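You operate a simulated robot arm through the tools that you are given. There is no shell and no other tool. Be economical: measure what you need, move in short steps, check, and stop when the job is done.

You are at the controls of a simulated two-armed robot. One attempt, no reset.

## Task
Pick up the cartridge from the yellow bench top with one hand, pass it to the other hand and put it on the top of the vacuum jig.

Only the result counts: the job must be done as asked and must still hold three seconds after the hand-in. Knocking over, shifting, dropping, spilling or breaking anything else fails it.

## Robot
Two 7-joint arms with two-finger parallel grippers on one trunk, on a base that drives. Base frame: it is fixed to the floor where the robot stands at the start and does not move with it; the origin is under the middle of the robot, x ahead of it, y to its left, z up; the surface under the hand at the start is at about z = 0.74. Units: m, degrees, N and s.
The left shoulder is at the start at [0.11, 0.169, 1.511], the right one opposite. With the tool pointing down near the work surface each hand reaches from about 0.1 to 0.66 m from the robot's upright axis, wherever it stands, measured 20 degrees to its own side. Places, roughly: top of the vacuum jig (17x14 cm) [2.72, -1.72, 0.76]. Payload 1.57 kg a hand.
The tool frame of a hand sits at the grasp point between the pads (the TCP): z along the fingers, y along the line on which they close. The tips reach 0.03 m beyond it. Largest opening 0.08 m; finger width 0.017, thickness 0.012; the body of the gripper, 0.04 by 0.082 m, starts 0.08 m behind the TCP.
Orientation is that of the tool frame in the base frame, as [roll, pitch, yaw] about the fixed x, y, z axes, in that order (R = Rz(yaw) Ry(pitch) Rx(roll)). With the fingers straight down and closing along the base's y, the tool's x points along the base's -x, its y along +y and its z along -z.

## Interface
- The arms move only by the tool jog_arm. It takes "left_series", "right_series" or both (then of equal length, played together; a hand with none holds still); each is a list of rows, each an object of numbers (a shift or turn left out is 0, a gripper value left out holds the last): "wx", "wy", "wz": the turn, a rotation vector about the tool's x, y, z in units of 4 degrees (1.0 is 4 degrees); "tx", "ty", "tz": the shift along the tool's x, y, z in units of 50 mm (1.0 is 50 mm); "fingers": the gripper command, from -1 (fully open) to 1 (shut), values between in proportion. In form: [{"wx": .., "wy": .., "wz": .., "tx": .., "ty": .., "tz": .., "fingers": ..}, ...]. A call has 1 to 10 rows; each row shifts and turns the commanded pose from where the row before left it, along the tool's axes as they then stand. A call with a number of a shift or a turn outside -1 to 1 is refused whole. A row lasts 0.2 s, in which the tool goes at most 0.05 m and 8.6 degrees; a call with a longer step from one row to the next is refused whole, and so is a gripper value outside its range. Where a pose cannot be reached the arm comes as near as it can. A force on the tool above 40 N (or 10 N above the force at the start of the call, whichever is more), or a blocked arm, ends the call early, and 0.2 s more pass. Each finger travels about 0.072 m/s and halts on what it meets, pressing with about 31 N; the grip force reading is that of the motor and also rises with nothing between the fingers. The clock runs only during rows and for 0.2 s after the last one: add rows that do not move to give the fingers time. The reply holds the time, the measured pose of the TCP, the force on the tool along the base axes, the opening and the grip force, in the units named above and with some noise, with the torque about the TCP (base axes, N m) and any sound that the robot's microphone picked up.
- Cameras (640 x 400 px; columns grow to the right, rows downward): "scene" is now at [0.1572, -0.0067, 1.691]; the picture's right is [-0.08, -1.00, 0.00], its down [-0.78, 0.06, -0.62] and it looks along [0.62, -0.05, -0.78] (base axes); focal length 274 px, centre (320, 200). "left" rides on the left gripper at [0.072, 0.007, -0.122] in its tool frame; the picture's right is [-0.09, 1.00, 0.00], its down [-0.84, -0.08, -0.54] and it looks along [-0.54, -0.05, 0.84] (tool axes); focal length 238 px, centre (320, 200). "right" rides on the right gripper at [0.072, -0.007, -0.122] in its tool frame; the picture's right is [0.09, 1.00, 0.00], its down [-0.84, 0.08, -0.54] and it looks along [-0.54, 0.05, 0.84] (tool axes); focal length 238 px, centre (320, 200). There is no depth. A picture from a camera that has moved, and an enlarged one, comes with that camera's place and axes in the base frame and with its lens.
- camera(camera): a new picture of that camera. No time passes.
- lift_body(by): slides the trunk up (or, below 0, down) by that many m; the arms and the scene camera ride with it, the base frame stays. It gives what a move gives, with no picture.
- base_move(legs): drives the robot by 1 to 6 legs, each [ahead, left, turn to the left] in m, m and degrees, along the robot's own axes; the way and the turn of a leg run together, so that a leg with both is an arc; at most 1.5 m and 180 degrees a leg. The arms and the cameras ride along, it lands a little off, and it stops where it bumps. It gives what a move gives.
- aim_head(pan, tilt): turns the head with the scene camera to pan (to the left, within 86 degrees either way) and tilt (down, from -29 to 69), counted from straight ahead of the robot. It gives what a move gives.
- zoom(camera, box): a new picture of the part [left, top, right, bottom] of that camera's present view, enlarged. No time passes.
- hand_in(): hands the job in; it is judged then, once.

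Go step by step. Nothing tells you exact positions but the pictures and the camera data: compare them with the known pose of the tool, close in by small moves and look again before you grip or let go. The budget is 120 turns and 92 pictures, counting those below and the enlarged ones. Unless the task says otherwise, let go and move clear before handing in, and close with one line.

The tools are called after ">>>" as name(argument=value, ...) on one line, values as JSON. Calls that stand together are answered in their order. jog_arm: Moves the arms, as the interface text tells. Its arguments: {"type":"object","properties":{"left_series":{"type":"array","items":{"type":"object","properties":{"wx":{"type":"number"},"wy":{"type":"number"},"wz":{"type":"number"},"tx":{"type":"number"},"ty":{"type":"number"},"tz":{"type":"number"},"fingers":{"type":"number"}}}},"right_series":{"type":"array","items":{"type":"object","properties":{"wx":{"type":"number"},"wy":{"type":"number"},"wz":{"type":"number"},"tx":{"type":"number"},"ty":{"type":"number"},"tz":{"type":"number"},"fingers":{"type":"number"}}}}},"required":[]} The other tools are called the same way: lift_body (by) slides the trunk up or down; base_move (legs) drives the base; aim_head (pan, tilt) turns the head that bears the scene camera; camera (camera) takes a picture; zoom (camera, box) takes an enlarged picture of a part of a camera's view; hand_in () hands the job in.

At the start:

```text
time_s: 0.0
left_tool_pos: [0.6651, 0.253, 1.151]
left_orientation: [-180.0, 0.0, 180.0]
left_contact_force: [0.2, 0.7, -0.6]
left_wrist_torque: [0.02, 0.0, 0.01]
left_opening: 0.08
left_finger_force: 0.2
right_tool_pos: [0.6458, -0.2965, 0.9405]
right_orientation: [179.9, 0.0, -179.9]
right_contact_force: [0.2, 0.4, -0.3]
right_wrist_torque: [-0.02, 0.0, -0.01]
right_opening: 0.0803
right_finger_force: 0.2
trunk travel left (down, up): [-0.825, 0.065]
robot x, y, heading: [0.0025, -0.0041, 0.0]
head pan, tilt: [-4.7, 51.4]
```

scene: 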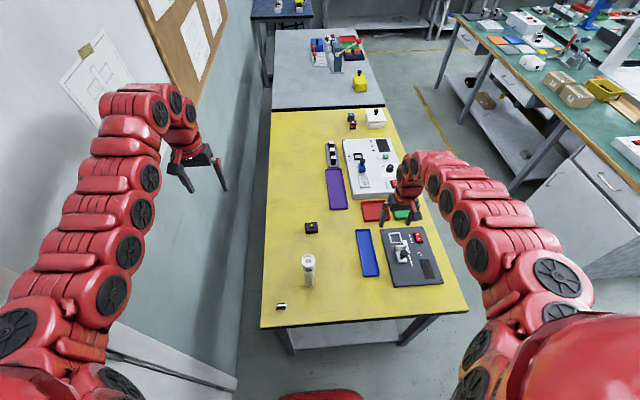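
right: 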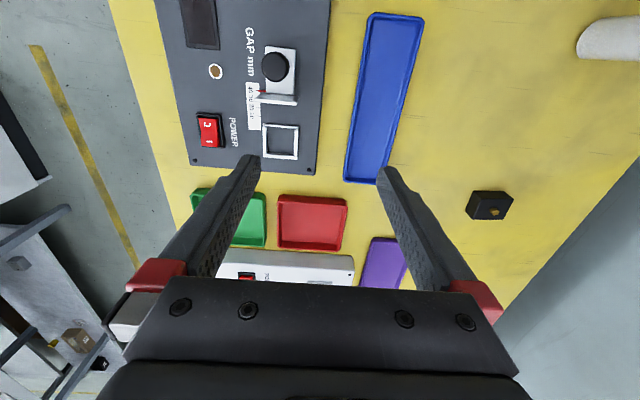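
left: 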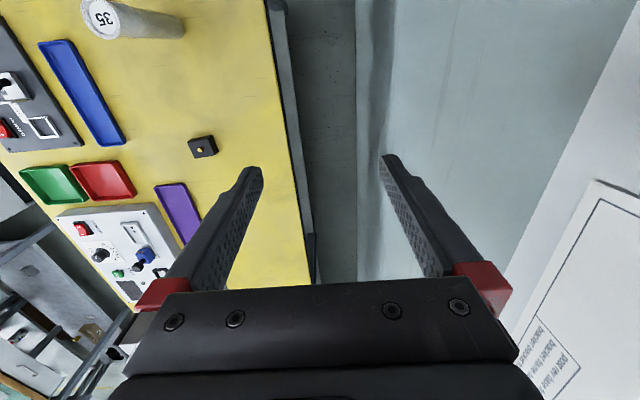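

I see a yellow bench with several items; a white cylinder marked "35" may be the cartridge, but there are other candidates. I'll zoom in to identify it.

>>> zoom(camera="scene", box=[250, 180, 450, 330])

>>> zoom(camera="scene", box=[250, 20, 450, 200])

>>> zoom(camera="scene", box=[440, 0, 640, 140])

```text
2.67 times, centred on (350, 255) of scene
camera zoom: at [0.1572, -0.0067, 1.691], right [-0.08, -1.0, 0.0], down [-0.78, 0.06, -0.62], along [0.62, -0.05, -0.78], focal length 731 px, centre (240, 53)
```

zoom: 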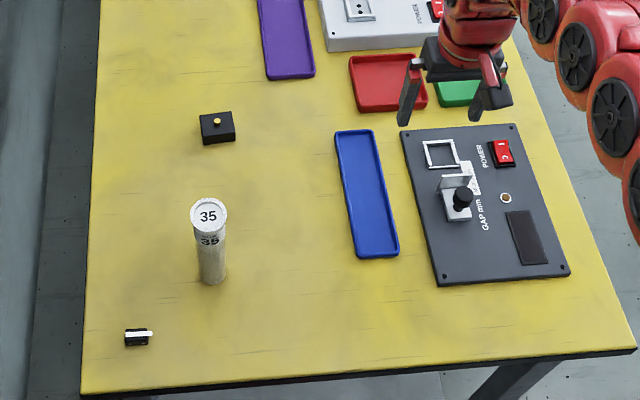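

```text
2.22 times, centred on (350, 110) of scene
camera zoom: at [0.1572, -0.0067, 1.691], right [-0.08, -1.0, 0.0], down [-0.78, 0.06, -0.62], along [0.62, -0.05, -0.78], focal length 610 px, centre (253, 400)
```

zoom: 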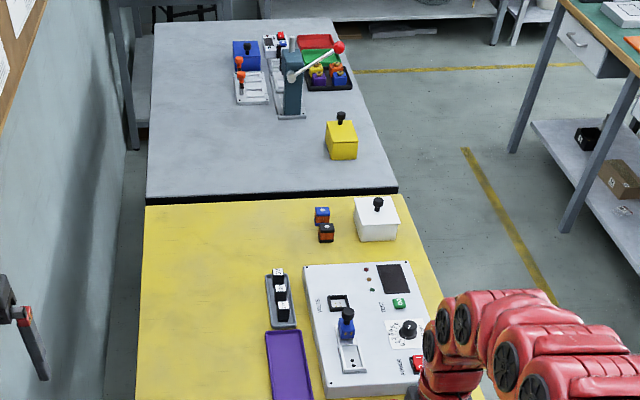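

```text
2.86 times, centred on (540, 70) of scene
camera zoom: at [0.1572, -0.0067, 1.691], right [-0.08, -1.0, 0.0], down [-0.78, 0.06, -0.62], along [0.62, -0.05, -0.78], focal length 784 px, centre (-309, 571)
```

zoom: 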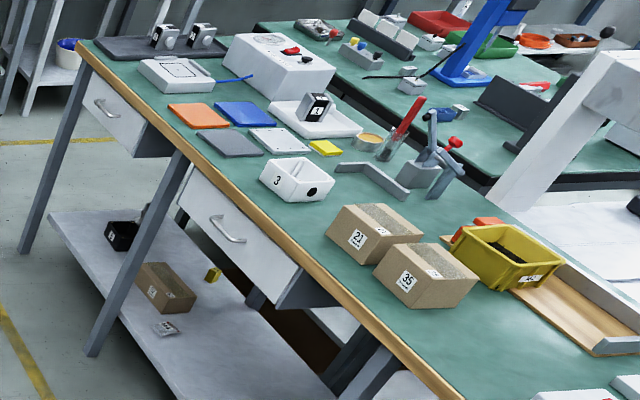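

The "35" cylinder (about 4.4 cm wide, 16 cm tall) at roughly x=0.54, y=0 looks like the cartridge. The white plate with a square outline on the green bench matches the jig position. I'll look around for driving space.

>>> zoom(camera="left", box=[0, 0, 240, 150])

>>> aim_head(pan=-70, tilt=35)

>>> camera(camera="scene")

>>> aim_head(pan=-30, tilt=25)

>>> camera(camera="scene")

```text
2.67 times, centred on (120, 75) of left
camera zoom: at [0.5925, 0.261, 1.2721], right [0.09, 1.0, 0.0], down [0.84, -0.08, 0.54], along [0.54, -0.05, -0.84], focal length 636 px, centre (853, 533)
```

zoom: 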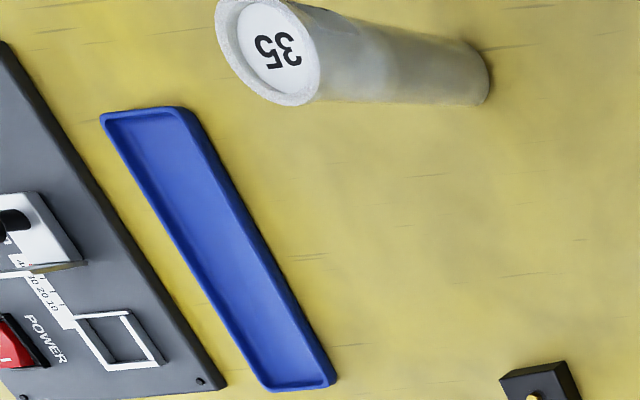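

```text
time_s: 1.4
left_tool_pos: [0.6635, 0.2549, 1.1497]
left_orientation: [180.0, -0.1, 180.0]
left_contact_force: [-0.6, -0.2, 0.9]
left_wrist_torque: [0.01, 0.01, -0.02]
left_opening: 0.0801
left_finger_force: 0.1
right_tool_pos: [0.6466, -0.2978, 0.941]
right_orientation: [-179.9, 0.0, 180.0]
right_contact_force: [-0.6, 0.4, -1.1]
right_wrist_torque: [-0.01, -0.01, -0.03]
right_opening: 0.08
right_finger_force: 0.1
trunk travel left (down, up): [-0.825, 0.065]
robot x, y, heading: [0.0027, 0.0012, 0.0]
head pan, tilt: [-70.0, 35.0]
```

```text
84 pictures are left
camera scene: at [0.112, -0.0832, 1.7146], right [-0.94, -0.34, 0.0], down [-0.2, 0.54, -0.82], along [0.28, -0.77, -0.57], focal length 274 px, centre (320, 200)
```

scene: 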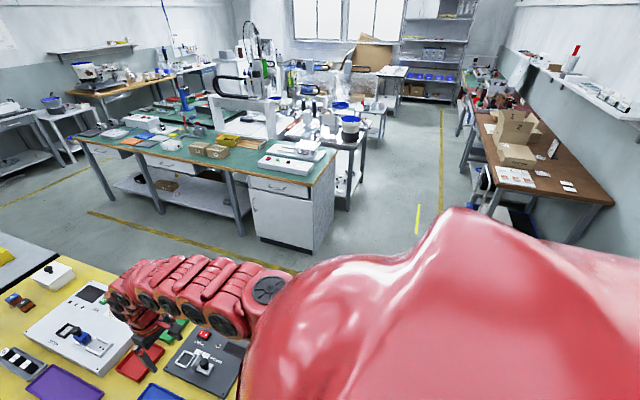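

```text
time_s: 2.4
left_tool_pos: [0.664, 0.2533, 1.1511]
left_orientation: [180.0, 0.1, -180.0]
left_contact_force: [0.0, -0.2, -0.5]
left_wrist_torque: [0.03, -0.04, 0.01]
left_opening: 0.0798
left_finger_force: 0.1
right_tool_pos: [0.6459, -0.2962, 0.9411]
right_orientation: [180.0, -0.1, -180.0]
right_contact_force: [1.0, 0.3, -0.7]
right_wrist_torque: [0.0, 0.03, -0.03]
right_opening: 0.0799
right_finger_force: 0.1
trunk travel left (down, up): [-0.825, 0.065]
robot x, y, heading: [-0.0008, -0.0018, -0.0]
head pan, tilt: [-30.0, 25.0]
```

```text
83 pictures are left
camera scene: at [0.1615, -0.0467, 1.7303], right [-0.5, -0.87, 0.0], down [-0.37, 0.21, -0.91], along [0.78, -0.45, -0.42], focal length 274 px, centre (320, 200)
```

scene: 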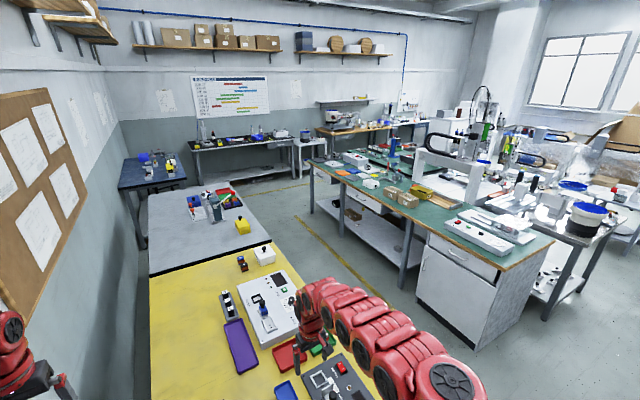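

The "35" cylinder is at about (0.54, 0.00), with its top near z 0.91. The floor is open, and the jig sits close to the green bench's near edge at y≈-1.57. Plan: the right hand grips the lower half at a tilt from the front, the left hand takes the top, then I drive to the jig. First I'll retract and tilt the right hand.

>>> jog_arm(right_series=[{"tx": 0.9, "tz": -0.4}, {"tx": 0.9, "tz": -0.4}, {"tx": 0.9, "tz": -0.2}, {"tx": 0.9}, {"tx": 0.9}, {"tx": 0.9}, {"wy": -1}, {"wy": -1}, {"wy": -1}, {"wy": -1}])

>>> jog_arm(right_series=[{"wy": -1}, {"wy": -1}, {"wy": -1}, {"wy": -1}, {"wy": -1}, {"wy": -1}, {"wy": -1}, {"wy": -1}, {"wy": -1}, {"wy": -1}])

>>> aim_head(pan=0, tilt=60)

>>> camera(camera="scene")

```text
time_s: 4.6
left_tool_pos: [0.6633, 0.2552, 1.1506]
left_orientation: [-179.9, -0.1, 179.9]
left_contact_force: [0.0, 0.1, -0.4]
left_wrist_torque: [0.0, -0.01, 0.02]
left_opening: 0.0801
left_finger_force: 0.0
right_tool_pos: [0.6056, -0.3476, 0.9428]
right_orientation: [179.9, 15.8, 179.8]
right_contact_force: [-1.0, 0.1, -0.4]
right_wrist_torque: [0.02, 0.03, -0.01]
right_opening: 0.0798
right_finger_force: 0.0
right hand out of reach, approached as far as the arm can: row 2, 3, 4, 5, 6, 7, 8, 9, 10
trunk travel left (down, up): [-0.825, 0.065]
robot x, y, heading: [-0.0019, 0.0022, 0.0]
head pan, tilt: [-30.0, 25.0]
```

```text
time_s: 6.8
left_tool_pos: [0.6636, 0.2543, 1.1503]
left_orientation: [-180.0, 0.0, -180.0]
left_contact_force: [0.3, 0.4, 0.0]
left_wrist_torque: [0.02, 0.01, -0.03]
left_opening: 0.0801
left_finger_force: 0.1
right_tool_pos: [0.7182, -0.3846, 1.0078]
right_orientation: [179.4, 55.5, 179.9]
right_contact_force: [0.4, -0.3, 0.3]
right_wrist_torque: [-0.05, -0.06, -0.02]
right_opening: 0.08
right_finger_force: 0.0
right hand out of reach, approached as far as the arm can: row 1, 2, 3, 4, 5, 6, 8, 9, 10
trunk travel left (down, up): [-0.825, 0.065]
robot x, y, heading: [-0.0014, -0.0013, -0.1]
head pan, tilt: [-30.0, 25.0]
```

```text
time_s: 7.8
left_tool_pos: [0.6632, 0.2547, 1.152]
left_orientation: [-180.0, -0.1, 180.0]
left_contact_force: [0.1, -0.3, -0.3]
left_wrist_torque: [0.02, 0.0, -0.01]
left_opening: 0.0801
left_finger_force: 0.0
right_tool_pos: [0.7198, -0.3846, 1.008]
right_orientation: [179.5, 55.5, 179.9]
right_contact_force: [0.2, 0.1, 0.3]
right_wrist_torque: [0.01, -0.02, 0.02]
right_opening: 0.0802
right_finger_force: 0.0
trunk travel left (down, up): [-0.825, 0.065]
robot x, y, heading: [0.0007, -0.0032, -0.1]
head pan, tilt: [0.0, 60.0]
```

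```text
82 pictures are left
camera scene: at [0.1484, -0.0007, 1.6804], right [0.0, -1.0, 0.0], down [-0.87, 0.0, -0.5], along [0.5, 0.0, -0.87], focal length 274 px, centre (320, 200)
```

scene: 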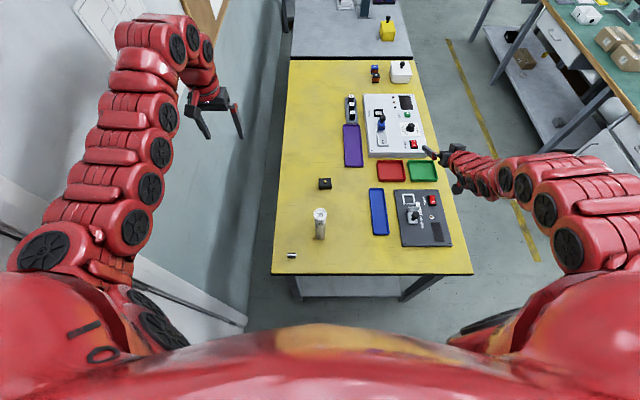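

The right hand can't fold that close in, and it needs a longer reach to tilt. I'll back the base up and lower the trunk so a tilted forward grasp is natural.

>>> base_move(legs=[[-0.35, 0, 0]])

>>> lift_body(by=-0.15)

>>> jog_arm(right_series=[{"wy": -0.5}, {}])

>>> camera(camera="right")

>>> camera(camera="scene")

```text
time_s: 9.6
left_tool_pos: [0.5157, 0.2526, 1.147]
left_orientation: [-179.8, -0.3, -179.9]
left_contact_force: [0.6, 0.3, -1.2]
left_wrist_torque: [0.0, 0.05, 0.01]
left_opening: 0.0798
left_finger_force: 0.1
right_tool_pos: [0.569, -0.3839, 1.0055]
right_orientation: [179.5, 55.2, 179.8]
right_contact_force: [-0.4, 0.2, -0.8]
right_wrist_torque: [-0.01, 0.03, 0.01]
right_opening: 0.08
right_finger_force: 0.1
trunk travel left (down, up): [-0.825, 0.065]
robot x, y, heading: [-0.1535, 0.0011, -0.0]
head pan, tilt: [0.0, 60.0]
stopped in leg 1: the robot was blocked; the commanded pose is now the measured one
```

```text
time_s: 11.4
left_tool_pos: [0.5114, 0.2526, 1.0007]
left_orientation: [-179.9, -0.2, -180.0]
left_contact_force: [0.9, 0.7, 0.2]
left_wrist_torque: [-0.01, 0.03, 0.01]
left_opening: 0.08
left_finger_force: 0.1
right_tool_pos: [0.5661, -0.3852, 0.8585]
right_orientation: [179.5, 55.5, 179.9]
right_contact_force: [0.2, -0.4, 0.2]
right_wrist_torque: [0.03, 0.0, 0.01]
right_opening: 0.08
right_finger_force: 0.1
trunk travel left (down, up): [-0.675, 0.215]
robot x, y, heading: [-0.1503, -0.0004, -0.3]
head pan, tilt: [0.0, 60.0]
```

```text
time_s: 12.0
left_tool_pos: [0.5114, 0.2537, 1.0005]
left_orientation: [-180.0, -0.1, 180.0]
left_contact_force: [-0.1, 0.1, -0.2]
left_wrist_torque: [0.0, 0.02, 0.03]
left_opening: 0.0799
left_finger_force: 0.1
right_tool_pos: [0.566, -0.384, 0.8585]
right_orientation: [179.2, 57.3, 179.9]
right_contact_force: [0.3, 0.1, -0.5]
right_wrist_torque: [0.03, 0.01, 0.05]
right_opening: 0.0801
right_finger_force: 0.1
trunk travel left (down, up): [-0.675, 0.215]
robot x, y, heading: [-0.1521, 0.0007, -0.1]
head pan, tilt: [0.0, 60.0]
```

```text
81 pictures are left
camera right: at [0.426, -0.3925, 0.866], right [-0.06, 1.0, -0.07], down [-0.01, 0.07, 1.0], along [1.0, 0.06, 0.0], focal length 238 px, centre (320, 200)
```

right: 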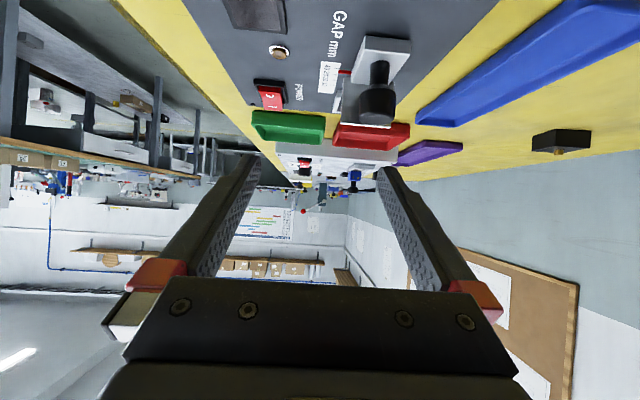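

```text
80 pictures are left
camera scene: at [-0.0048, -0.0002, 1.5303], right [0.0, -1.0, 0.0], down [-0.87, 0.0, -0.5], along [0.5, 0.0, -0.87], focal length 274 px, centre (320, 200)
```

scene: 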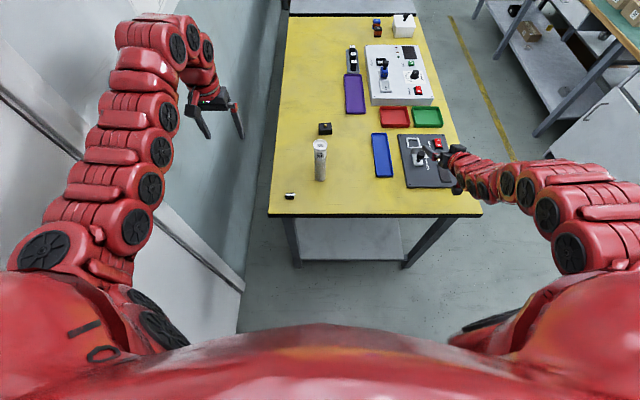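

The base bumped something behind at 15 cm, so I won't back up any more. The right hand is tilted at about 57°; I'll raise it and shift it toward the tube's lateral position.

>>> jog_arm(right_series=[{"tx": -0.8, "tz": -0.52}, {"tx": -0.8, "tz": -0.52}, {"tx": -0.8, "tz": -0.52}, {"ty": 0.9}, {"ty": 0.9}, {"ty": 0.9}, {"ty": 0.9}, {"ty": 0.9}, {"ty": 0.9}, {}])

```text
time_s: 14.2
left_tool_pos: [0.5119, 0.2525, 1.0003]
left_orientation: [-180.0, -0.1, 179.9]
left_contact_force: [-0.5, -0.2, -0.4]
left_wrist_torque: [0.01, -0.03, -0.02]
left_opening: 0.0798
left_finger_force: 0.0
right_tool_pos: [0.667, -0.2846, 0.9562]
right_orientation: [179.1, 57.2, 179.8]
right_contact_force: [0.1, 0.3, 0.4]
right_wrist_torque: [0.01, -0.04, -0.01]
right_opening: 0.0801
right_finger_force: 0.0
right hand out of reach, approached as far as the arm can: row 1, 2, 3, 4, 5, 6, 7, 8, 9
trunk travel left (down, up): [-0.675, 0.215]
robot x, y, heading: [-0.1537, 0.0026, 0.0]
head pan, tilt: [0.0, 60.0]
```

Reach is limited by how tightly the arm can fold, so I need the shoulders higher, not lower. I'll raise the trunk and then move the right hand over the tube line.

>>> lift_body(by=0.2)

>>> jog_arm(right_series=[{"ty": 0.9}, {"ty": 0.9}, {"ty": 0.9}, {"ty": 0.9}, {"ty": 0.9}, {"ty": 0.9}, {}])

```text
time_s: 16.4
left_tool_pos: [0.5118, 0.2525, 1.1997]
left_orientation: [-179.9, -0.1, -180.0]
left_contact_force: [0.1, -0.1, 0.2]
left_wrist_torque: [-0.01, -0.04, 0.02]
left_opening: 0.0799
left_finger_force: 0.0
right_tool_pos: [0.6672, -0.2848, 1.1557]
right_orientation: [179.1, 57.2, 179.7]
right_contact_force: [-0.2, -0.2, 0.0]
right_wrist_torque: [-0.01, 0.04, -0.03]
right_opening: 0.0799
right_finger_force: 0.1
trunk travel left (down, up): [-0.875, 0.015]
robot x, y, heading: [-0.1555, 0.0003, -0.3]
head pan, tilt: [0.0, 60.0]
```

```text
time_s: 17.9
left_tool_pos: [0.5122, 0.253, 1.2007]
left_orientation: [-179.9, -0.1, 180.0]
left_contact_force: [-0.5, -0.8, -0.6]
left_wrist_torque: [-0.02, 0.04, 0.0]
left_opening: 0.0803
left_finger_force: 0.0
right_tool_pos: [0.6674, -0.2741, 1.1563]
right_orientation: [178.8, 56.8, 179.8]
right_contact_force: [0.1, 0.0, -0.5]
right_wrist_torque: [-0.01, 0.03, 0.0]
right_opening: 0.0801
right_finger_force: 0.0
right hand out of reach, approached as far as the arm can: row 1, 2, 3, 4, 5, 6
trunk travel left (down, up): [-0.875, 0.015]
robot x, y, heading: [-0.1542, 0.0034, 0.1]
head pan, tilt: [0.0, 60.0]
```

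Now I'll lower the hand itself, which should free up the lateral motion.

>>> jog_arm(right_series=[{"tx": 0.8, "tz": 0.52}, {"tx": 0.8, "tz": 0.52}, {"tx": 0.8, "tz": 0.52}, {}])

```text
time_s: 18.9
left_tool_pos: [0.5122, 0.2523, 1.2001]
left_orientation: [-179.9, -0.2, 180.0]
left_contact_force: [0.6, 0.3, 0.4]
left_wrist_torque: [0.02, -0.01, 0.04]
left_opening: 0.0802
left_finger_force: 0.2
right_tool_pos: [0.6648, -0.2716, 1.0167]
right_orientation: [179.0, 57.2, 179.8]
right_contact_force: [-0.4, 1.4, 0.6]
right_wrist_torque: [0.0, -0.01, -0.02]
right_opening: 0.0802
right_finger_force: 0.1
trunk travel left (down, up): [-0.875, 0.015]
robot x, y, heading: [-0.1543, -0.0038, -0.2]
head pan, tilt: [0.0, 60.0]
```

Working. Now I'll shift laterally by +0.27 m.

>>> jog_arm(right_series=[{"ty": 0.9}, {"ty": 0.9}, {"ty": 0.9}, {"ty": 0.9}, {"ty": 0.9}, {"ty": 0.93}, {}])

```text
time_s: 20.6
left_tool_pos: [0.5118, 0.2522, 1.2007]
left_orientation: [-180.0, -0.2, 180.0]
left_contact_force: [0.5, -0.3, -0.4]
left_wrist_torque: [0.0, 0.01, 0.03]
left_opening: 0.0799
left_finger_force: 0.1
right_tool_pos: [0.6652, -0.0014, 1.0181]
right_orientation: [179.0, 57.2, 179.6]
right_contact_force: [0.0, -0.3, 0.1]
right_wrist_torque: [0.05, 0.0, 0.07]
right_opening: 0.0799
right_finger_force: 0.1
trunk travel left (down, up): [-0.875, 0.015]
robot x, y, heading: [-0.1513, 0.0002, -0.0]
head pan, tilt: [0.0, 60.0]
```

Lateral position reached. Now I'll pull back in x to bring the hand over the tube.

>>> jog_arm(right_series=[{"tx": 0.45, "tz": -0.7}, {"tx": 0.45, "tz": -0.7}, {"tx": 0.45, "tz": -0.7}, {}])

>>> camera(camera="right")

>>> camera(camera="scene")

```text
time_s: 21.6
left_tool_pos: [0.5112, 0.2546, 1.2004]
left_orientation: [-179.8, -0.1, -180.0]
left_contact_force: [-0.1, 0.7, 0.3]
left_wrist_torque: [0.02, 0.02, -0.02]
left_opening: 0.0802
left_finger_force: 0.1
right_tool_pos: [0.5528, 0.0057, 1.0076]
right_orientation: [179.3, 57.1, 179.8]
right_contact_force: [-0.3, -0.2, 0.5]
right_wrist_torque: [0.0, -0.03, 0.05]
right_opening: 0.0801
right_finger_force: 0.1
right hand out of reach, approached as far as the arm can: row 3
trunk travel left (down, up): [-0.875, 0.015]
robot x, y, heading: [-0.1539, 0.0029, 0.0]
head pan, tilt: [0.0, 60.0]
```

```text
79 pictures are left
camera right: at [0.4125, -0.0032, 1.016], right [-0.06, 1.0, -0.07], down [0.0, 0.07, 1.0], along [1.0, 0.06, 0.0], focal length 238 px, centre (320, 200)
```

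right: 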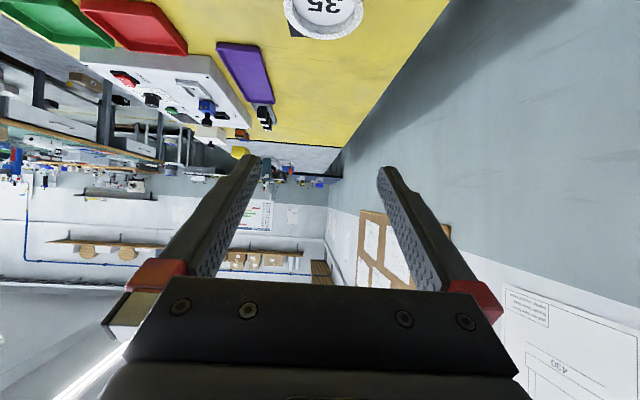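

```text
78 pictures are left
camera scene: at [-0.0036, 0.0005, 1.7302], right [0.0, -1.0, 0.0], down [-0.87, 0.0, -0.5], along [0.5, 0.0, -0.87], focal length 274 px, centre (320, 200)
```

scene: 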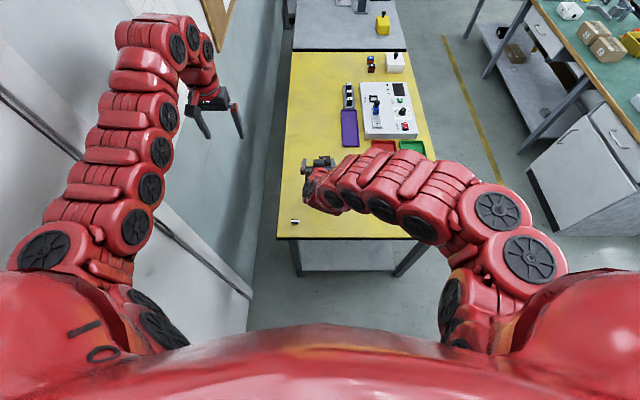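

The tube's axis is at y≈-0.002, x≈0.54, and its top at z≈0.913. I'll correct the offset, descend halfway, and look.

>>> jog_arm(right_series=[{"tx": 0.4, "tz": 0.05, "ty": -0.14}, {"tx": 0.5, "tz": 0.24}, {}])

>>> camera(camera="right")

```text
time_s: 22.4
left_tool_pos: [0.5113, 0.2535, 1.2009]
left_orientation: [-179.9, -0.2, 180.0]
left_contact_force: [0.4, 0.0, 0.6]
left_wrist_torque: [0.02, -0.02, 0.0]
left_opening: 0.08
left_finger_force: 0.0
right_tool_pos: [0.5413, -0.0045, 0.9618]
right_orientation: [179.1, 57.2, 179.7]
right_contact_force: [-0.6, 0.4, -0.6]
right_wrist_torque: [0.01, 0.01, 0.01]
right_opening: 0.0797
right_finger_force: 0.0
trunk travel left (down, up): [-0.875, 0.015]
robot x, y, heading: [-0.1552, 0.0009, -0.1]
head pan, tilt: [0.0, 60.0]
```

```text
77 pictures are left
camera right: at [0.4011, -0.0122, 0.9703], right [-0.06, 1.0, -0.07], down [0.0, 0.07, 1.0], along [1.0, 0.06, 0.0], focal length 238 px, centre (320, 200)
```

right: 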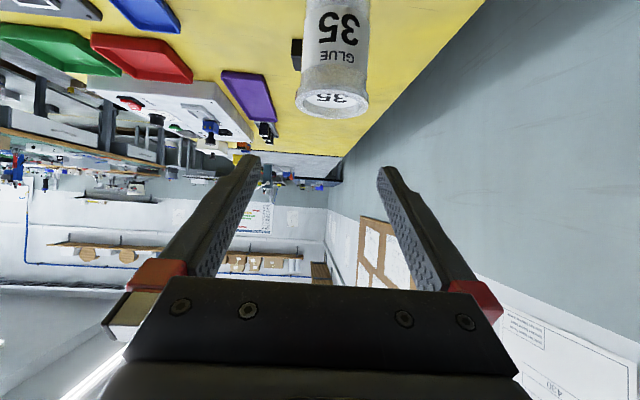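

It's labelled "GLUE 35", a glue cartridge, and it sits centred between the fingers. I'll descend to z≈0.82 around it.

>>> jog_arm(right_series=[{"tx": 0.59, "tz": 0.4, "ty": 0.08}, {"tx": 0.59, "tz": 0.4}, {"tx": 0.59, "tz": 0.4}, {"tx": 0.58, "tz": 0.4}, {}])

>>> camera(camera="right")

>>> zoom(camera="scene", box=[260, 120, 400, 240])

```text
time_s: 23.6
left_tool_pos: [0.512, 0.2532, 1.201]
left_orientation: [-179.9, -0.1, 180.0]
left_contact_force: [0.3, 0.8, -0.8]
left_wrist_torque: [-0.03, -0.02, 0.0]
left_opening: 0.0799
left_finger_force: 0.0
right_tool_pos: [0.5456, 0.0018, 0.8451]
right_orientation: [179.1, 57.2, 179.8]
right_contact_force: [0.2, 0.3, -0.2]
right_wrist_torque: [0.05, -0.02, 0.04]
right_opening: 0.0797
right_finger_force: 0.0
right hand out of reach, approached as far as the arm can: row 4
trunk travel left (down, up): [-0.875, 0.015]
robot x, y, heading: [-0.1537, 0.0016, -0.3]
head pan, tilt: [0.0, 60.0]
```

```text
76 pictures are left
camera right: at [0.406, -0.0056, 0.8538], right [-0.06, 1.0, -0.07], down [0.0, 0.07, 1.0], along [1.0, 0.06, 0.0], focal length 238 px, centre (320, 200)
```

right: 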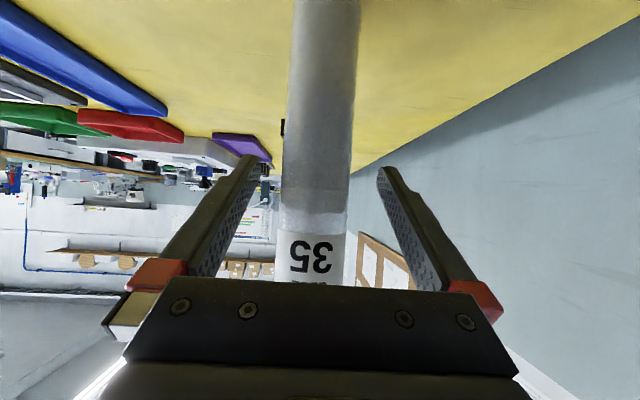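

```text
3.33 times, centred on (330, 180) of scene
camera zoom: at [-0.0043, -0.0011, 1.7303], right [0.0, -1.0, 0.0], down [-0.87, 0.0, -0.5], along [0.5, 0.0, -0.87], focal length 914 px, centre (287, 267)
```

zoom: 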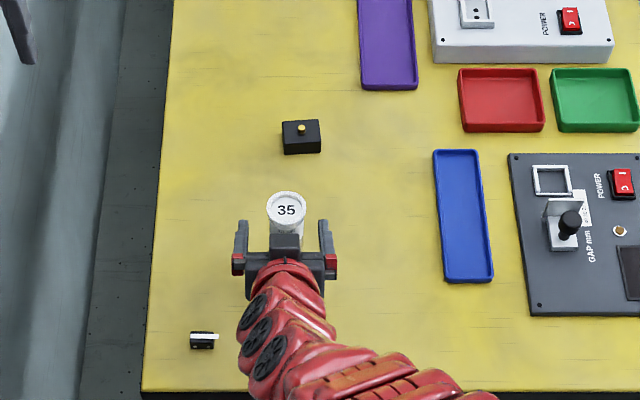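

The cartridge is between the fingers with margin on both sides. I'll lower the trunk 3 cm for a lower grip, then close.

>>> lift_body(by=-0.03)

>>> jog_arm(right_series=[{"fingers": 0.0}, {"fingers": 1}, {"fingers": 1}, {"fingers": 1}, {"fingers": 1}])

>>> camera(camera="right")

```text
time_s: 24.3
left_tool_pos: [0.512, 0.2532, 1.1712]
left_orientation: [-179.9, -0.1, 179.9]
left_contact_force: [0.3, -0.2, 0.5]
left_wrist_torque: [0.01, 0.03, 0.0]
left_opening: 0.0798
left_finger_force: 0.0
right_tool_pos: [0.5449, 0.0028, 0.8163]
right_orientation: [179.1, 57.2, 179.9]
right_contact_force: [-0.2, 0.3, 0.7]
right_wrist_torque: [0.02, -0.01, 0.02]
right_opening: 0.08
right_finger_force: 0.0
trunk travel left (down, up): [-0.845, 0.045]
robot x, y, heading: [-0.1509, 0.0016, -0.3]
head pan, tilt: [0.0, 60.0]
```

```text
time_s: 25.5
left_tool_pos: [0.5115, 0.253, 1.1707]
left_orientation: [-179.9, -0.1, -180.0]
left_contact_force: [-1.0, -0.5, 0.2]
left_wrist_torque: [0.02, -0.01, -0.02]
left_opening: 0.0801
left_finger_force: 0.0
right_tool_pos: [0.5439, 0.0028, 0.8154]
right_orientation: [179.1, 57.2, 179.9]
right_contact_force: [0.3, -0.1, 0.3]
right_wrist_torque: [-0.01, 0.01, -0.01]
right_opening: 0.0379
right_finger_force: 31.3
trunk travel left (down, up): [-0.845, 0.045]
robot x, y, heading: [-0.1521, 0.0004, -0.0]
head pan, tilt: [0.0, 60.0]
```

```text
74 pictures are left
camera right: at [0.4057, -0.0049, 0.8238], right [-0.06, 1.0, -0.07], down [0.0, 0.07, 1.0], along [1.0, 0.06, 0.0], focal length 238 px, centre (320, 200)
```

right: 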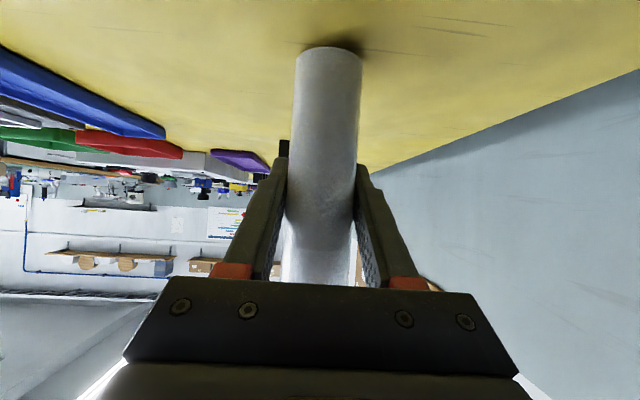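

The cartridge is gripped (opening 0.038 m). Lifting it now.

>>> jog_arm(right_series=[{"tx": -0.4, "tz": -0.27}, {"tx": -0.7, "tz": -0.45}, {"tx": -0.7, "tz": -0.45}, {}])

>>> camera(camera="right")

>>> camera(camera="left")

```text
time_s: 26.5
left_tool_pos: [0.511, 0.252, 1.1697]
left_orientation: [-180.0, -0.1, 180.0]
left_contact_force: [0.1, 0.7, -0.8]
left_wrist_torque: [0.03, 0.0, -0.04]
left_opening: 0.08
left_finger_force: 0.1
right_tool_pos: [0.5468, 0.0019, 0.9231]
right_orientation: [179.1, 57.2, 179.9]
right_contact_force: [-0.1, 0.6, -1.0]
right_wrist_torque: [0.01, -0.05, 0.0]
right_opening: 0.0382
right_finger_force: 30.7
trunk travel left (down, up): [-0.845, 0.045]
robot x, y, heading: [-0.1536, -0.0003, -0.2]
head pan, tilt: [0.0, 60.0]
```

```text
73 pictures are left
camera right: at [0.4054, -0.0068, 0.9302], right [-0.06, 1.0, -0.07], down [0.0, 0.07, 1.0], along [1.0, 0.06, 0.0], focal length 238 px, centre (320, 200)
```

right: 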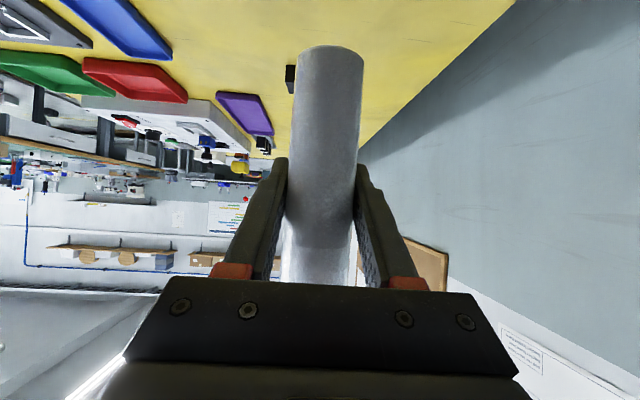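

```text
72 pictures are left
camera left: at [0.4398, 0.2599, 1.2918], right [0.09, 1.0, 0.0], down [0.84, -0.08, 0.54], along [0.54, -0.05, -0.84], focal length 238 px, centre (320, 200)
```

left: 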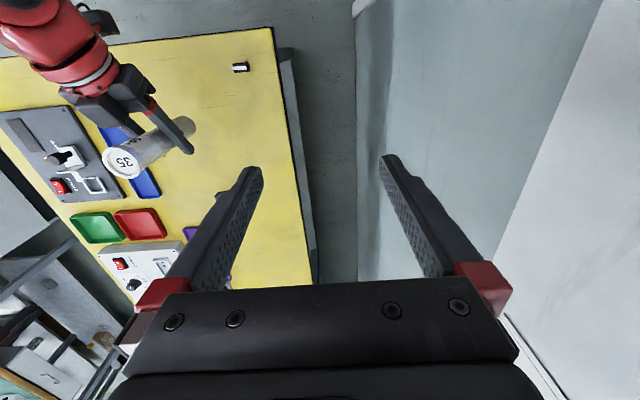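

The cartridge is lifted; its top should be at z≈1.02. Now I'll bring the left hand above it, pointing down.

>>> jog_arm(left_series=[{"ty": -0.9, "tx": -0.2}, {"ty": -0.9, "tx": -0.2}, {"ty": -0.9, "tx": -0.2}, {"ty": -0.9, "tx": -0.1}, {"ty": -0.9}, {"ty": -0.5}, {}])

>>> camera(camera="left")

>>> camera(camera="scene")

```text
time_s: 28.1
left_tool_pos: [0.5464, 0.0032, 1.1697]
left_orientation: [-179.9, -0.1, -180.0]
left_contact_force: [-0.5, 0.1, 0.0]
left_wrist_torque: [-0.02, 0.02, 0.01]
left_opening: 0.0799
left_finger_force: 0.1
right_tool_pos: [0.5464, 0.0028, 0.9215]
right_orientation: [179.0, 57.2, 180.0]
right_contact_force: [1.0, 1.0, -0.3]
right_wrist_torque: [0.01, -0.03, 0.0]
right_opening: 0.0381
right_finger_force: 31.0
trunk travel left (down, up): [-0.845, 0.045]
robot x, y, heading: [-0.1532, -0.0021, -0.2]
head pan, tilt: [0.0, 60.0]
```

```text
71 pictures are left
camera left: at [0.4747, 0.0102, 1.2919], right [0.09, 1.0, 0.0], down [0.84, -0.08, 0.54], along [0.54, -0.05, -0.84], focal length 238 px, centre (320, 200)
```

left: 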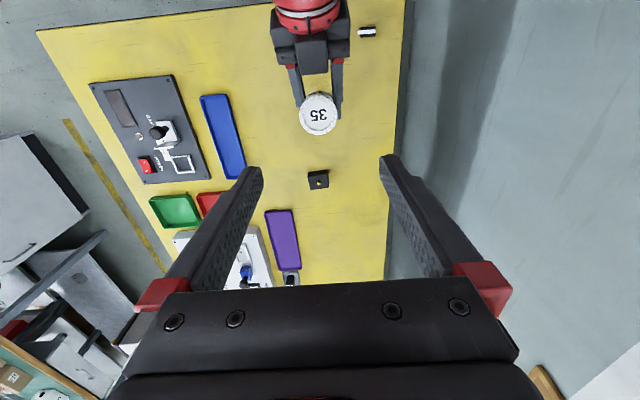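

```text
70 pictures are left
camera scene: at [-0.0043, 0.0004, 1.7003], right [0.0, -1.0, 0.0], down [-0.87, 0.0, -0.5], along [0.5, 0.0, -0.87], focal length 274 px, centre (320, 200)
```

scene: 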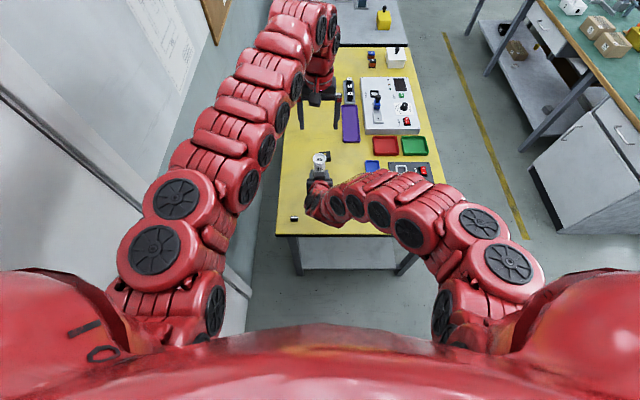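

The cartridge top is at about (0.537, 0.004), well aligned. I'll descend with the left hand to z≈1.0.

>>> jog_arm(left_series=[{"tz": 0.85, "tx": 0.16}, {"tz": 0.85}, {"tz": 0.85}, {"tz": 0.8}, {}])

>>> camera(camera="left")

>>> camera(camera="right")

```text
time_s: 29.3
left_tool_pos: [0.527, 0.0065, 1.0035]
left_orientation: [-179.9, 0.0, 180.0]
left_contact_force: [0.1, 0.3, -0.2]
left_wrist_torque: [-0.01, -0.01, 0.02]
left_opening: 0.08
left_finger_force: 0.0
left hand out of reach, approached as far as the arm can: row 4
right_tool_pos: [0.544, 0.0013, 0.9224]
right_orientation: [179.1, 57.2, 179.8]
right_contact_force: [-0.4, -0.2, -0.6]
right_wrist_torque: [0.03, -0.06, -0.04]
right_opening: 0.0378
right_finger_force: 31.1
trunk travel left (down, up): [-0.845, 0.045]
robot x, y, heading: [-0.1538, -0.0004, -0.2]
head pan, tilt: [0.0, 60.0]
```

```text
69 pictures are left
camera left: at [0.4548, 0.0132, 1.1256], right [0.09, 1.0, 0.0], down [0.84, -0.08, 0.54], along [0.54, -0.05, -0.84], focal length 238 px, centre (320, 200)
```

left: 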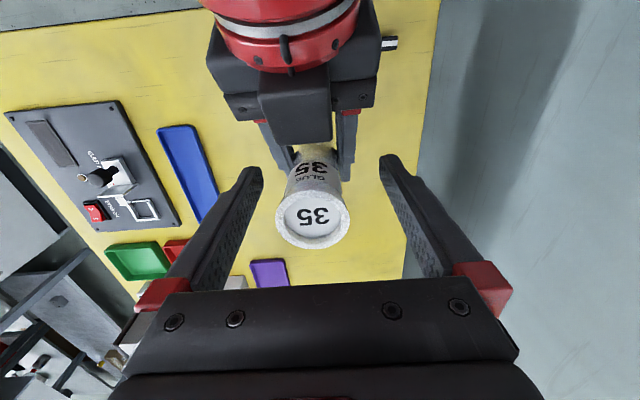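

```text
68 pictures are left
camera right: at [0.4054, -0.0064, 0.9304], right [-0.06, 1.0, -0.07], down [0.0, 0.07, 1.0], along [1.0, 0.06, 0.0], focal length 238 px, centre (320, 200)
```

right: 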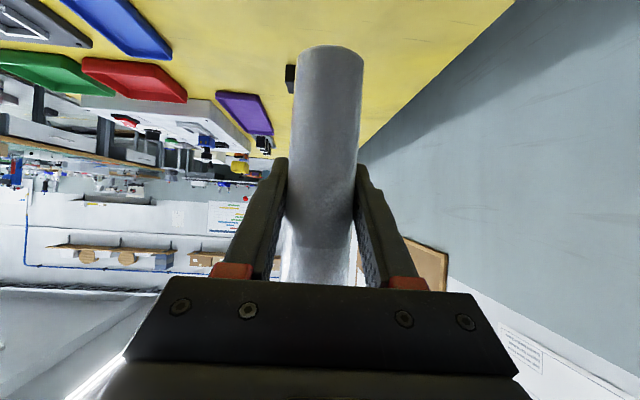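

The left arm is near full stretch and sits 9 mm short in x. I'll bring the cartridge slightly back and up with the right hand, and fine-align the left.

>>> jog_arm(left_series=[{"tx": -0.06, "ty": -0.1, "tz": -0.2}, {}], right_series=[{"tx": -0.166, "tz": -0.296}, {}])

>>> camera(camera="left")

```text
time_s: 29.9
left_tool_pos: [0.529, 0.0008, 1.0143]
left_orientation: [180.0, -0.1, 180.0]
left_contact_force: [0.5, 0.3, 0.1]
left_wrist_torque: [-0.03, 0.01, -0.02]
left_opening: 0.0801
left_finger_force: 0.1
right_tool_pos: [0.5368, 0.0013, 0.9379]
right_orientation: [179.0, 57.2, 179.8]
right_contact_force: [-0.1, -0.2, -0.8]
right_wrist_torque: [0.01, -0.03, -0.02]
right_opening: 0.0382
right_finger_force: 31.4
trunk travel left (down, up): [-0.845, 0.045]
robot x, y, heading: [-0.1536, 0.0023, 0.2]
head pan, tilt: [0.0, 60.0]
```

```text
67 pictures are left
camera left: at [0.4571, 0.0075, 1.1359], right [0.09, 1.0, 0.0], down [0.84, -0.08, 0.54], along [0.54, -0.05, -0.84], focal length 238 px, centre (320, 200)
```

left: 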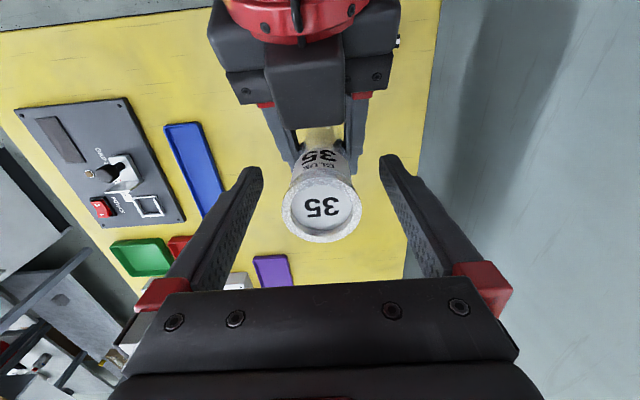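

Aligned to within 2 mm. I'll close the left hand on the top portion.

>>> jog_arm(left_series=[{"fingers": 0}, {"fingers": 1}, {"fingers": 1}, {"fingers": 1}, {"fingers": 1}])

>>> camera(camera="left")

```text
time_s: 31.1
left_tool_pos: [0.5291, 0.0017, 1.0135]
left_orientation: [180.0, 0.0, 180.0]
left_contact_force: [0.3, 5.1, 1.0]
left_wrist_torque: [0.87, 0.0, 0.0]
left_opening: 0.0382
left_finger_force: 30.9
right_tool_pos: [0.5383, 0.0014, 0.9382]
right_orientation: [179.1, 57.2, 179.9]
right_contact_force: [-1.3, -4.5, -0.4]
right_wrist_torque: [-0.52, -0.08, 0.06]
right_opening: 0.038
right_finger_force: 30.8
trunk travel left (down, up): [-0.845, 0.045]
robot x, y, heading: [-0.1562, 0.0026, 0.1]
head pan, tilt: [0.0, 60.0]
```

```text
66 pictures are left
camera left: at [0.4572, 0.0081, 1.1358], right [0.09, 1.0, 0.0], down [0.84, -0.08, 0.54], along [0.54, -0.05, -0.84], focal length 238 px, centre (320, 200)
```

left: 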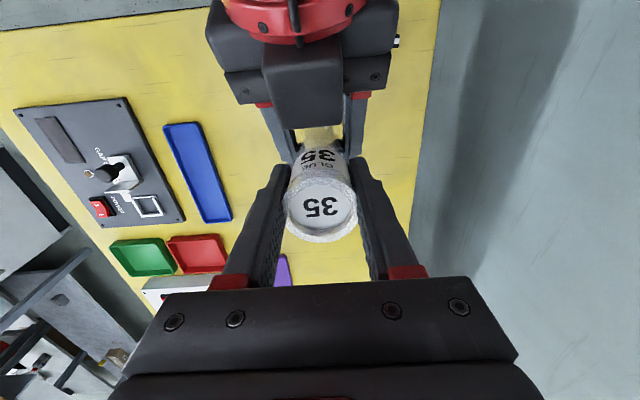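

Both hands now hold it. I'll open the right hand and lift the cartridge out with the left.

>>> jog_arm(right_series=[{"fingers": -1}, {"fingers": -1}, {"fingers": -1}, {"fingers": -1}, {"fingers": -1}])

>>> jog_arm(left_series=[{"tz": -0.3}, {"tz": -0.7}, {"tz": -0.7}, {"tz": -0.7}, {"tz": -0.6}, {}])

>>> camera(camera="left")

>>> camera(camera="scene")

```text
time_s: 32.3
left_tool_pos: [0.5293, 0.001, 1.0142]
left_orientation: [-179.8, -0.1, -179.9]
left_contact_force: [-0.8, 0.5, 0.7]
left_wrist_torque: [-0.04, 0.0, -0.02]
left_opening: 0.0376
left_finger_force: 31.2
right_tool_pos: [0.537, 0.0018, 0.9385]
right_orientation: [179.0, 57.2, 179.8]
right_contact_force: [-0.3, 0.0, 1.0]
right_wrist_torque: [0.0, -0.01, 0.03]
right_opening: 0.0798
right_finger_force: 0.0
trunk travel left (down, up): [-0.845, 0.045]
robot x, y, heading: [-0.1543, -0.0025, -0.2]
head pan, tilt: [0.0, 60.0]
```

```text
time_s: 33.7
left_tool_pos: [0.5286, 0.0023, 1.1668]
left_orientation: [-179.9, 0.0, 180.0]
left_contact_force: [0.1, 0.5, -0.8]
left_wrist_torque: [-0.04, 0.02, -0.02]
left_opening: 0.038
left_finger_force: 31.3
right_tool_pos: [0.5368, 0.0021, 0.9373]
right_orientation: [179.0, 57.2, 179.7]
right_contact_force: [-0.3, -0.2, 0.2]
right_wrist_torque: [-0.01, -0.04, 0.03]
right_opening: 0.0802
right_finger_force: 0.1
trunk travel left (down, up): [-0.845, 0.045]
robot x, y, heading: [-0.1556, 0.0017, -0.0]
head pan, tilt: [0.0, 60.0]
```

```text
65 pictures are left
camera left: at [0.4575, 0.009, 1.2873], right [0.09, 1.0, 0.0], down [0.84, -0.08, 0.54], along [0.54, -0.05, -0.84], focal length 238 px, centre (320, 200)
```

left: 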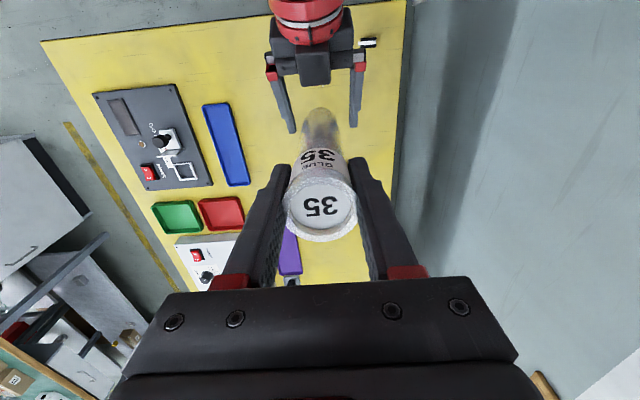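

```text
64 pictures are left
camera scene: at [-0.0041, -0.0003, 1.7002], right [0.0, -1.0, 0.0], down [-0.87, 0.0, -0.5], along [0.5, 0.0, -0.87], focal length 274 px, centre (320, 200)
```

scene: 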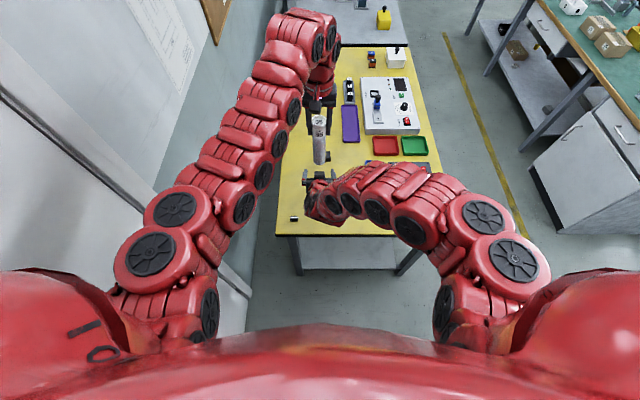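

The handover is done; the left hand holds the cartridge securely. I'll move the right hand clear to its own side and up.

>>> jog_arm(right_series=[{"ty": -0.9}, {"ty": -0.9}, {"ty": -0.9}, {"ty": -0.9}, {"ty": -0.9}, {"ty": -0.9}, {"tx": -0.8, "tz": -0.3}, {"tx": -0.8, "tz": -0.3}, {}])

>>> lift_body(by=0.04)

>>> aim_head(pan=-80, tilt=50)

>>> camera(camera="scene")

```text
time_s: 35.7
left_tool_pos: [0.5286, -0.0003, 1.1666]
left_orientation: [180.0, 0.0, 180.0]
left_contact_force: [0.9, -0.4, -0.7]
left_wrist_torque: [0.03, 0.01, -0.03]
left_opening: 0.0375
left_finger_force: 31.2
right_tool_pos: [0.5849, -0.2751, 0.9972]
right_orientation: [178.9, 57.3, 179.7]
right_contact_force: [-0.3, -0.2, -0.2]
right_wrist_torque: [0.0, -0.01, 0.02]
right_opening: 0.0803
right_finger_force: 0.1
right hand out of reach, approached as far as the arm can: row 2, 7, 8
trunk travel left (down, up): [-0.845, 0.045]
robot x, y, heading: [-0.1538, -0.0002, -0.1]
head pan, tilt: [0.0, 60.0]
```

```text
time_s: 36.5
left_tool_pos: [0.5301, 0.0018, 1.2042]
left_orientation: [-179.9, -0.1, -179.9]
left_contact_force: [0.2, 1.0, -1.0]
left_wrist_torque: [0.02, 0.02, -0.04]
left_opening: 0.0382
left_finger_force: 30.6
right_tool_pos: [0.5853, -0.2754, 1.0352]
right_orientation: [179.0, 57.2, 179.8]
right_contact_force: [0.4, 0.6, -0.4]
right_wrist_torque: [0.0, 0.03, 0.01]
right_opening: 0.0798
right_finger_force: 0.3
trunk travel left (down, up): [-0.885, 0.005]
robot x, y, heading: [-0.1526, 0.0, -0.1]
head pan, tilt: [0.0, 60.0]
```

```text
time_s: 38.1
left_tool_pos: [0.5302, 0.0013, 1.2057]
left_orientation: [-179.9, -0.1, -179.9]
left_contact_force: [-0.5, -0.4, -0.8]
left_wrist_torque: [-0.01, 0.01, 0.02]
left_opening: 0.0378
left_finger_force: 30.9
right_tool_pos: [0.5849, -0.2755, 1.0356]
right_orientation: [178.9, 57.2, 179.8]
right_contact_force: [-0.7, -0.7, 0.7]
right_wrist_torque: [-0.02, 0.01, -0.01]
right_opening: 0.0801
right_finger_force: 0.1
trunk travel left (down, up): [-0.885, 0.005]
robot x, y, heading: [-0.1479, -0.006, -0.2]
head pan, tilt: [-80.0, 50.0]
```

```text
63 pictures are left
camera scene: at [-0.0579, -0.0763, 1.7529], right [-0.98, -0.17, 0.0], down [-0.13, 0.75, -0.64], along [0.11, -0.63, -0.77], focal length 274 px, centre (320, 200)
```

scene: 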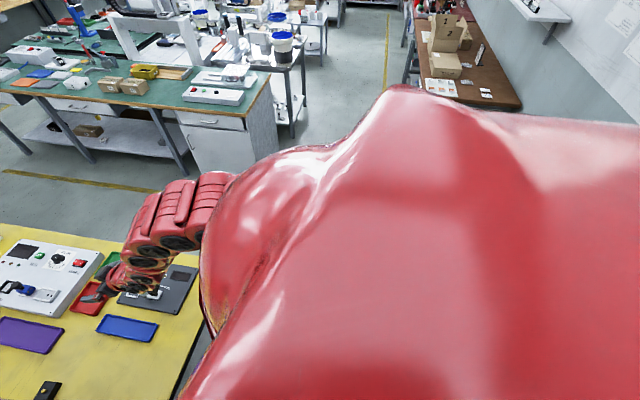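

The aisle looks clear. I'll move slightly forward off the rear obstacle, then sidestep right toward the aisle.

>>> base_move(legs=[[0.06, 0, 0], [0, -0.5, 0], [0, -0.53, 0]])

>>> aim_head(pan=0, tilt=40)

>>> camera(camera="scene")

```text
time_s: 44.2
left_tool_pos: [0.5858, -1.0173, 1.2067]
left_orientation: [180.0, -0.1, 179.7]
left_contact_force: [-0.1, -0.9, -1.1]
left_wrist_torque: [0.0, 0.02, 0.0]
left_opening: 0.0379
left_finger_force: 31.0
right_tool_pos: [0.6408, -1.2951, 1.0366]
right_orientation: [179.2, 57.3, 179.6]
right_contact_force: [0.3, 0.8, -0.1]
right_wrist_torque: [0.0, -0.01, 0.02]
right_opening: 0.0799
right_finger_force: 0.2
trunk travel left (down, up): [-0.885, 0.005]
robot x, y, heading: [-0.0977, -1.0168, -0.5]
head pan, tilt: [-80.0, 50.0]
```

```text
time_s: 45.7
left_tool_pos: [0.586, -1.0187, 1.2068]
left_orientation: [-179.9, -0.1, 179.8]
left_contact_force: [0.4, -0.7, -0.9]
left_wrist_torque: [-0.03, 0.01, -0.03]
left_opening: 0.0382
left_finger_force: 31.2
right_tool_pos: [0.6411, -1.2962, 1.0363]
right_orientation: [178.9, 57.3, 179.4]
right_contact_force: [0.7, 0.1, 0.5]
right_wrist_torque: [0.03, 0.0, -0.03]
right_opening: 0.0799
right_finger_force: 0.1
trunk travel left (down, up): [-0.885, 0.005]
robot x, y, heading: [-0.0948, -1.0175, -0.5]
head pan, tilt: [0.0, 40.0]
```

```text
62 pictures are left
camera scene: at [0.0711, -1.0189, 1.767], right [-0.01, -1.0, 0.0], down [-0.64, 0.0, -0.77], along [0.77, -0.01, -0.64], focal length 274 px, centre (320, 200)
```

scene: 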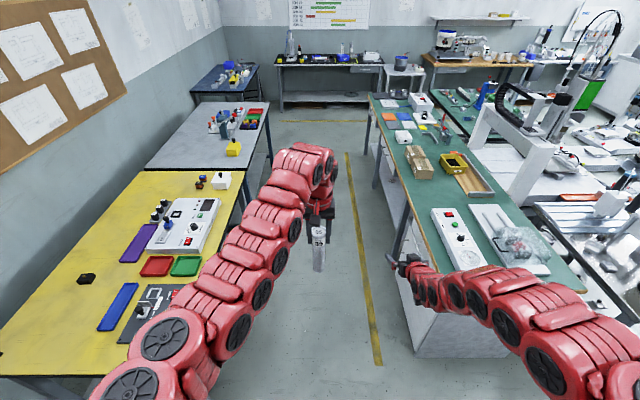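

The aisle is about 1 m wide, centred on y≈-1.04, and I'm in it. I'll drive forward in two stages, looking in between.

>>> base_move(legs=[[1.4, 0, 0]])

>>> aim_head(pan=-30, tilt=40)

>>> camera(camera="scene")

```text
time_s: 52.6
left_tool_pos: [1.9709, -0.98, 1.2059]
left_orientation: [-180.0, 0.0, -178.4]
left_contact_force: [-0.1, -0.2, -0.8]
left_wrist_torque: [0.0, -0.01, 0.0]
left_opening: 0.0376
left_finger_force: 31.0
right_tool_pos: [2.0337, -1.2573, 1.0365]
right_orientation: [179.0, 57.2, -178.6]
right_contact_force: [-0.2, 0.1, -0.1]
right_wrist_torque: [0.01, -0.01, -0.01]
right_opening: 0.0795
right_finger_force: 0.1
trunk travel left (down, up): [-0.885, 0.005]
robot x, y, heading: [1.2906, -1.0045, 1.4]
head pan, tilt: [0.0, 40.0]
```

```text
time_s: 53.6
left_tool_pos: [1.971, -0.9814, 1.2062]
left_orientation: [-179.9, -0.1, -178.3]
left_contact_force: [0.1, -0.1, -0.4]
left_wrist_torque: [-0.03, -0.02, -0.02]
left_opening: 0.0381
left_finger_force: 31.0
right_tool_pos: [2.0353, -1.256, 1.0366]
right_orientation: [179.1, 57.2, -178.5]
right_contact_force: [-0.3, -0.9, 0.2]
right_wrist_torque: [0.02, 0.01, 0.02]
right_opening: 0.08
right_finger_force: 0.0
trunk travel left (down, up): [-0.885, 0.005]
robot x, y, heading: [1.2888, -0.9999, 1.5]
head pan, tilt: [-30.0, 40.0]
```

```text
61 pictures are left
camera scene: at [1.446, -1.0415, 1.767], right [-0.48, -0.88, 0.0], down [-0.57, 0.31, -0.77], along [0.67, -0.36, -0.64], focal length 274 px, centre (320, 200)
```

scene: 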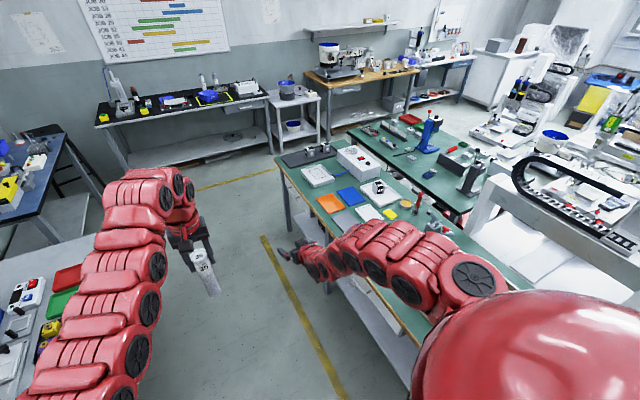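

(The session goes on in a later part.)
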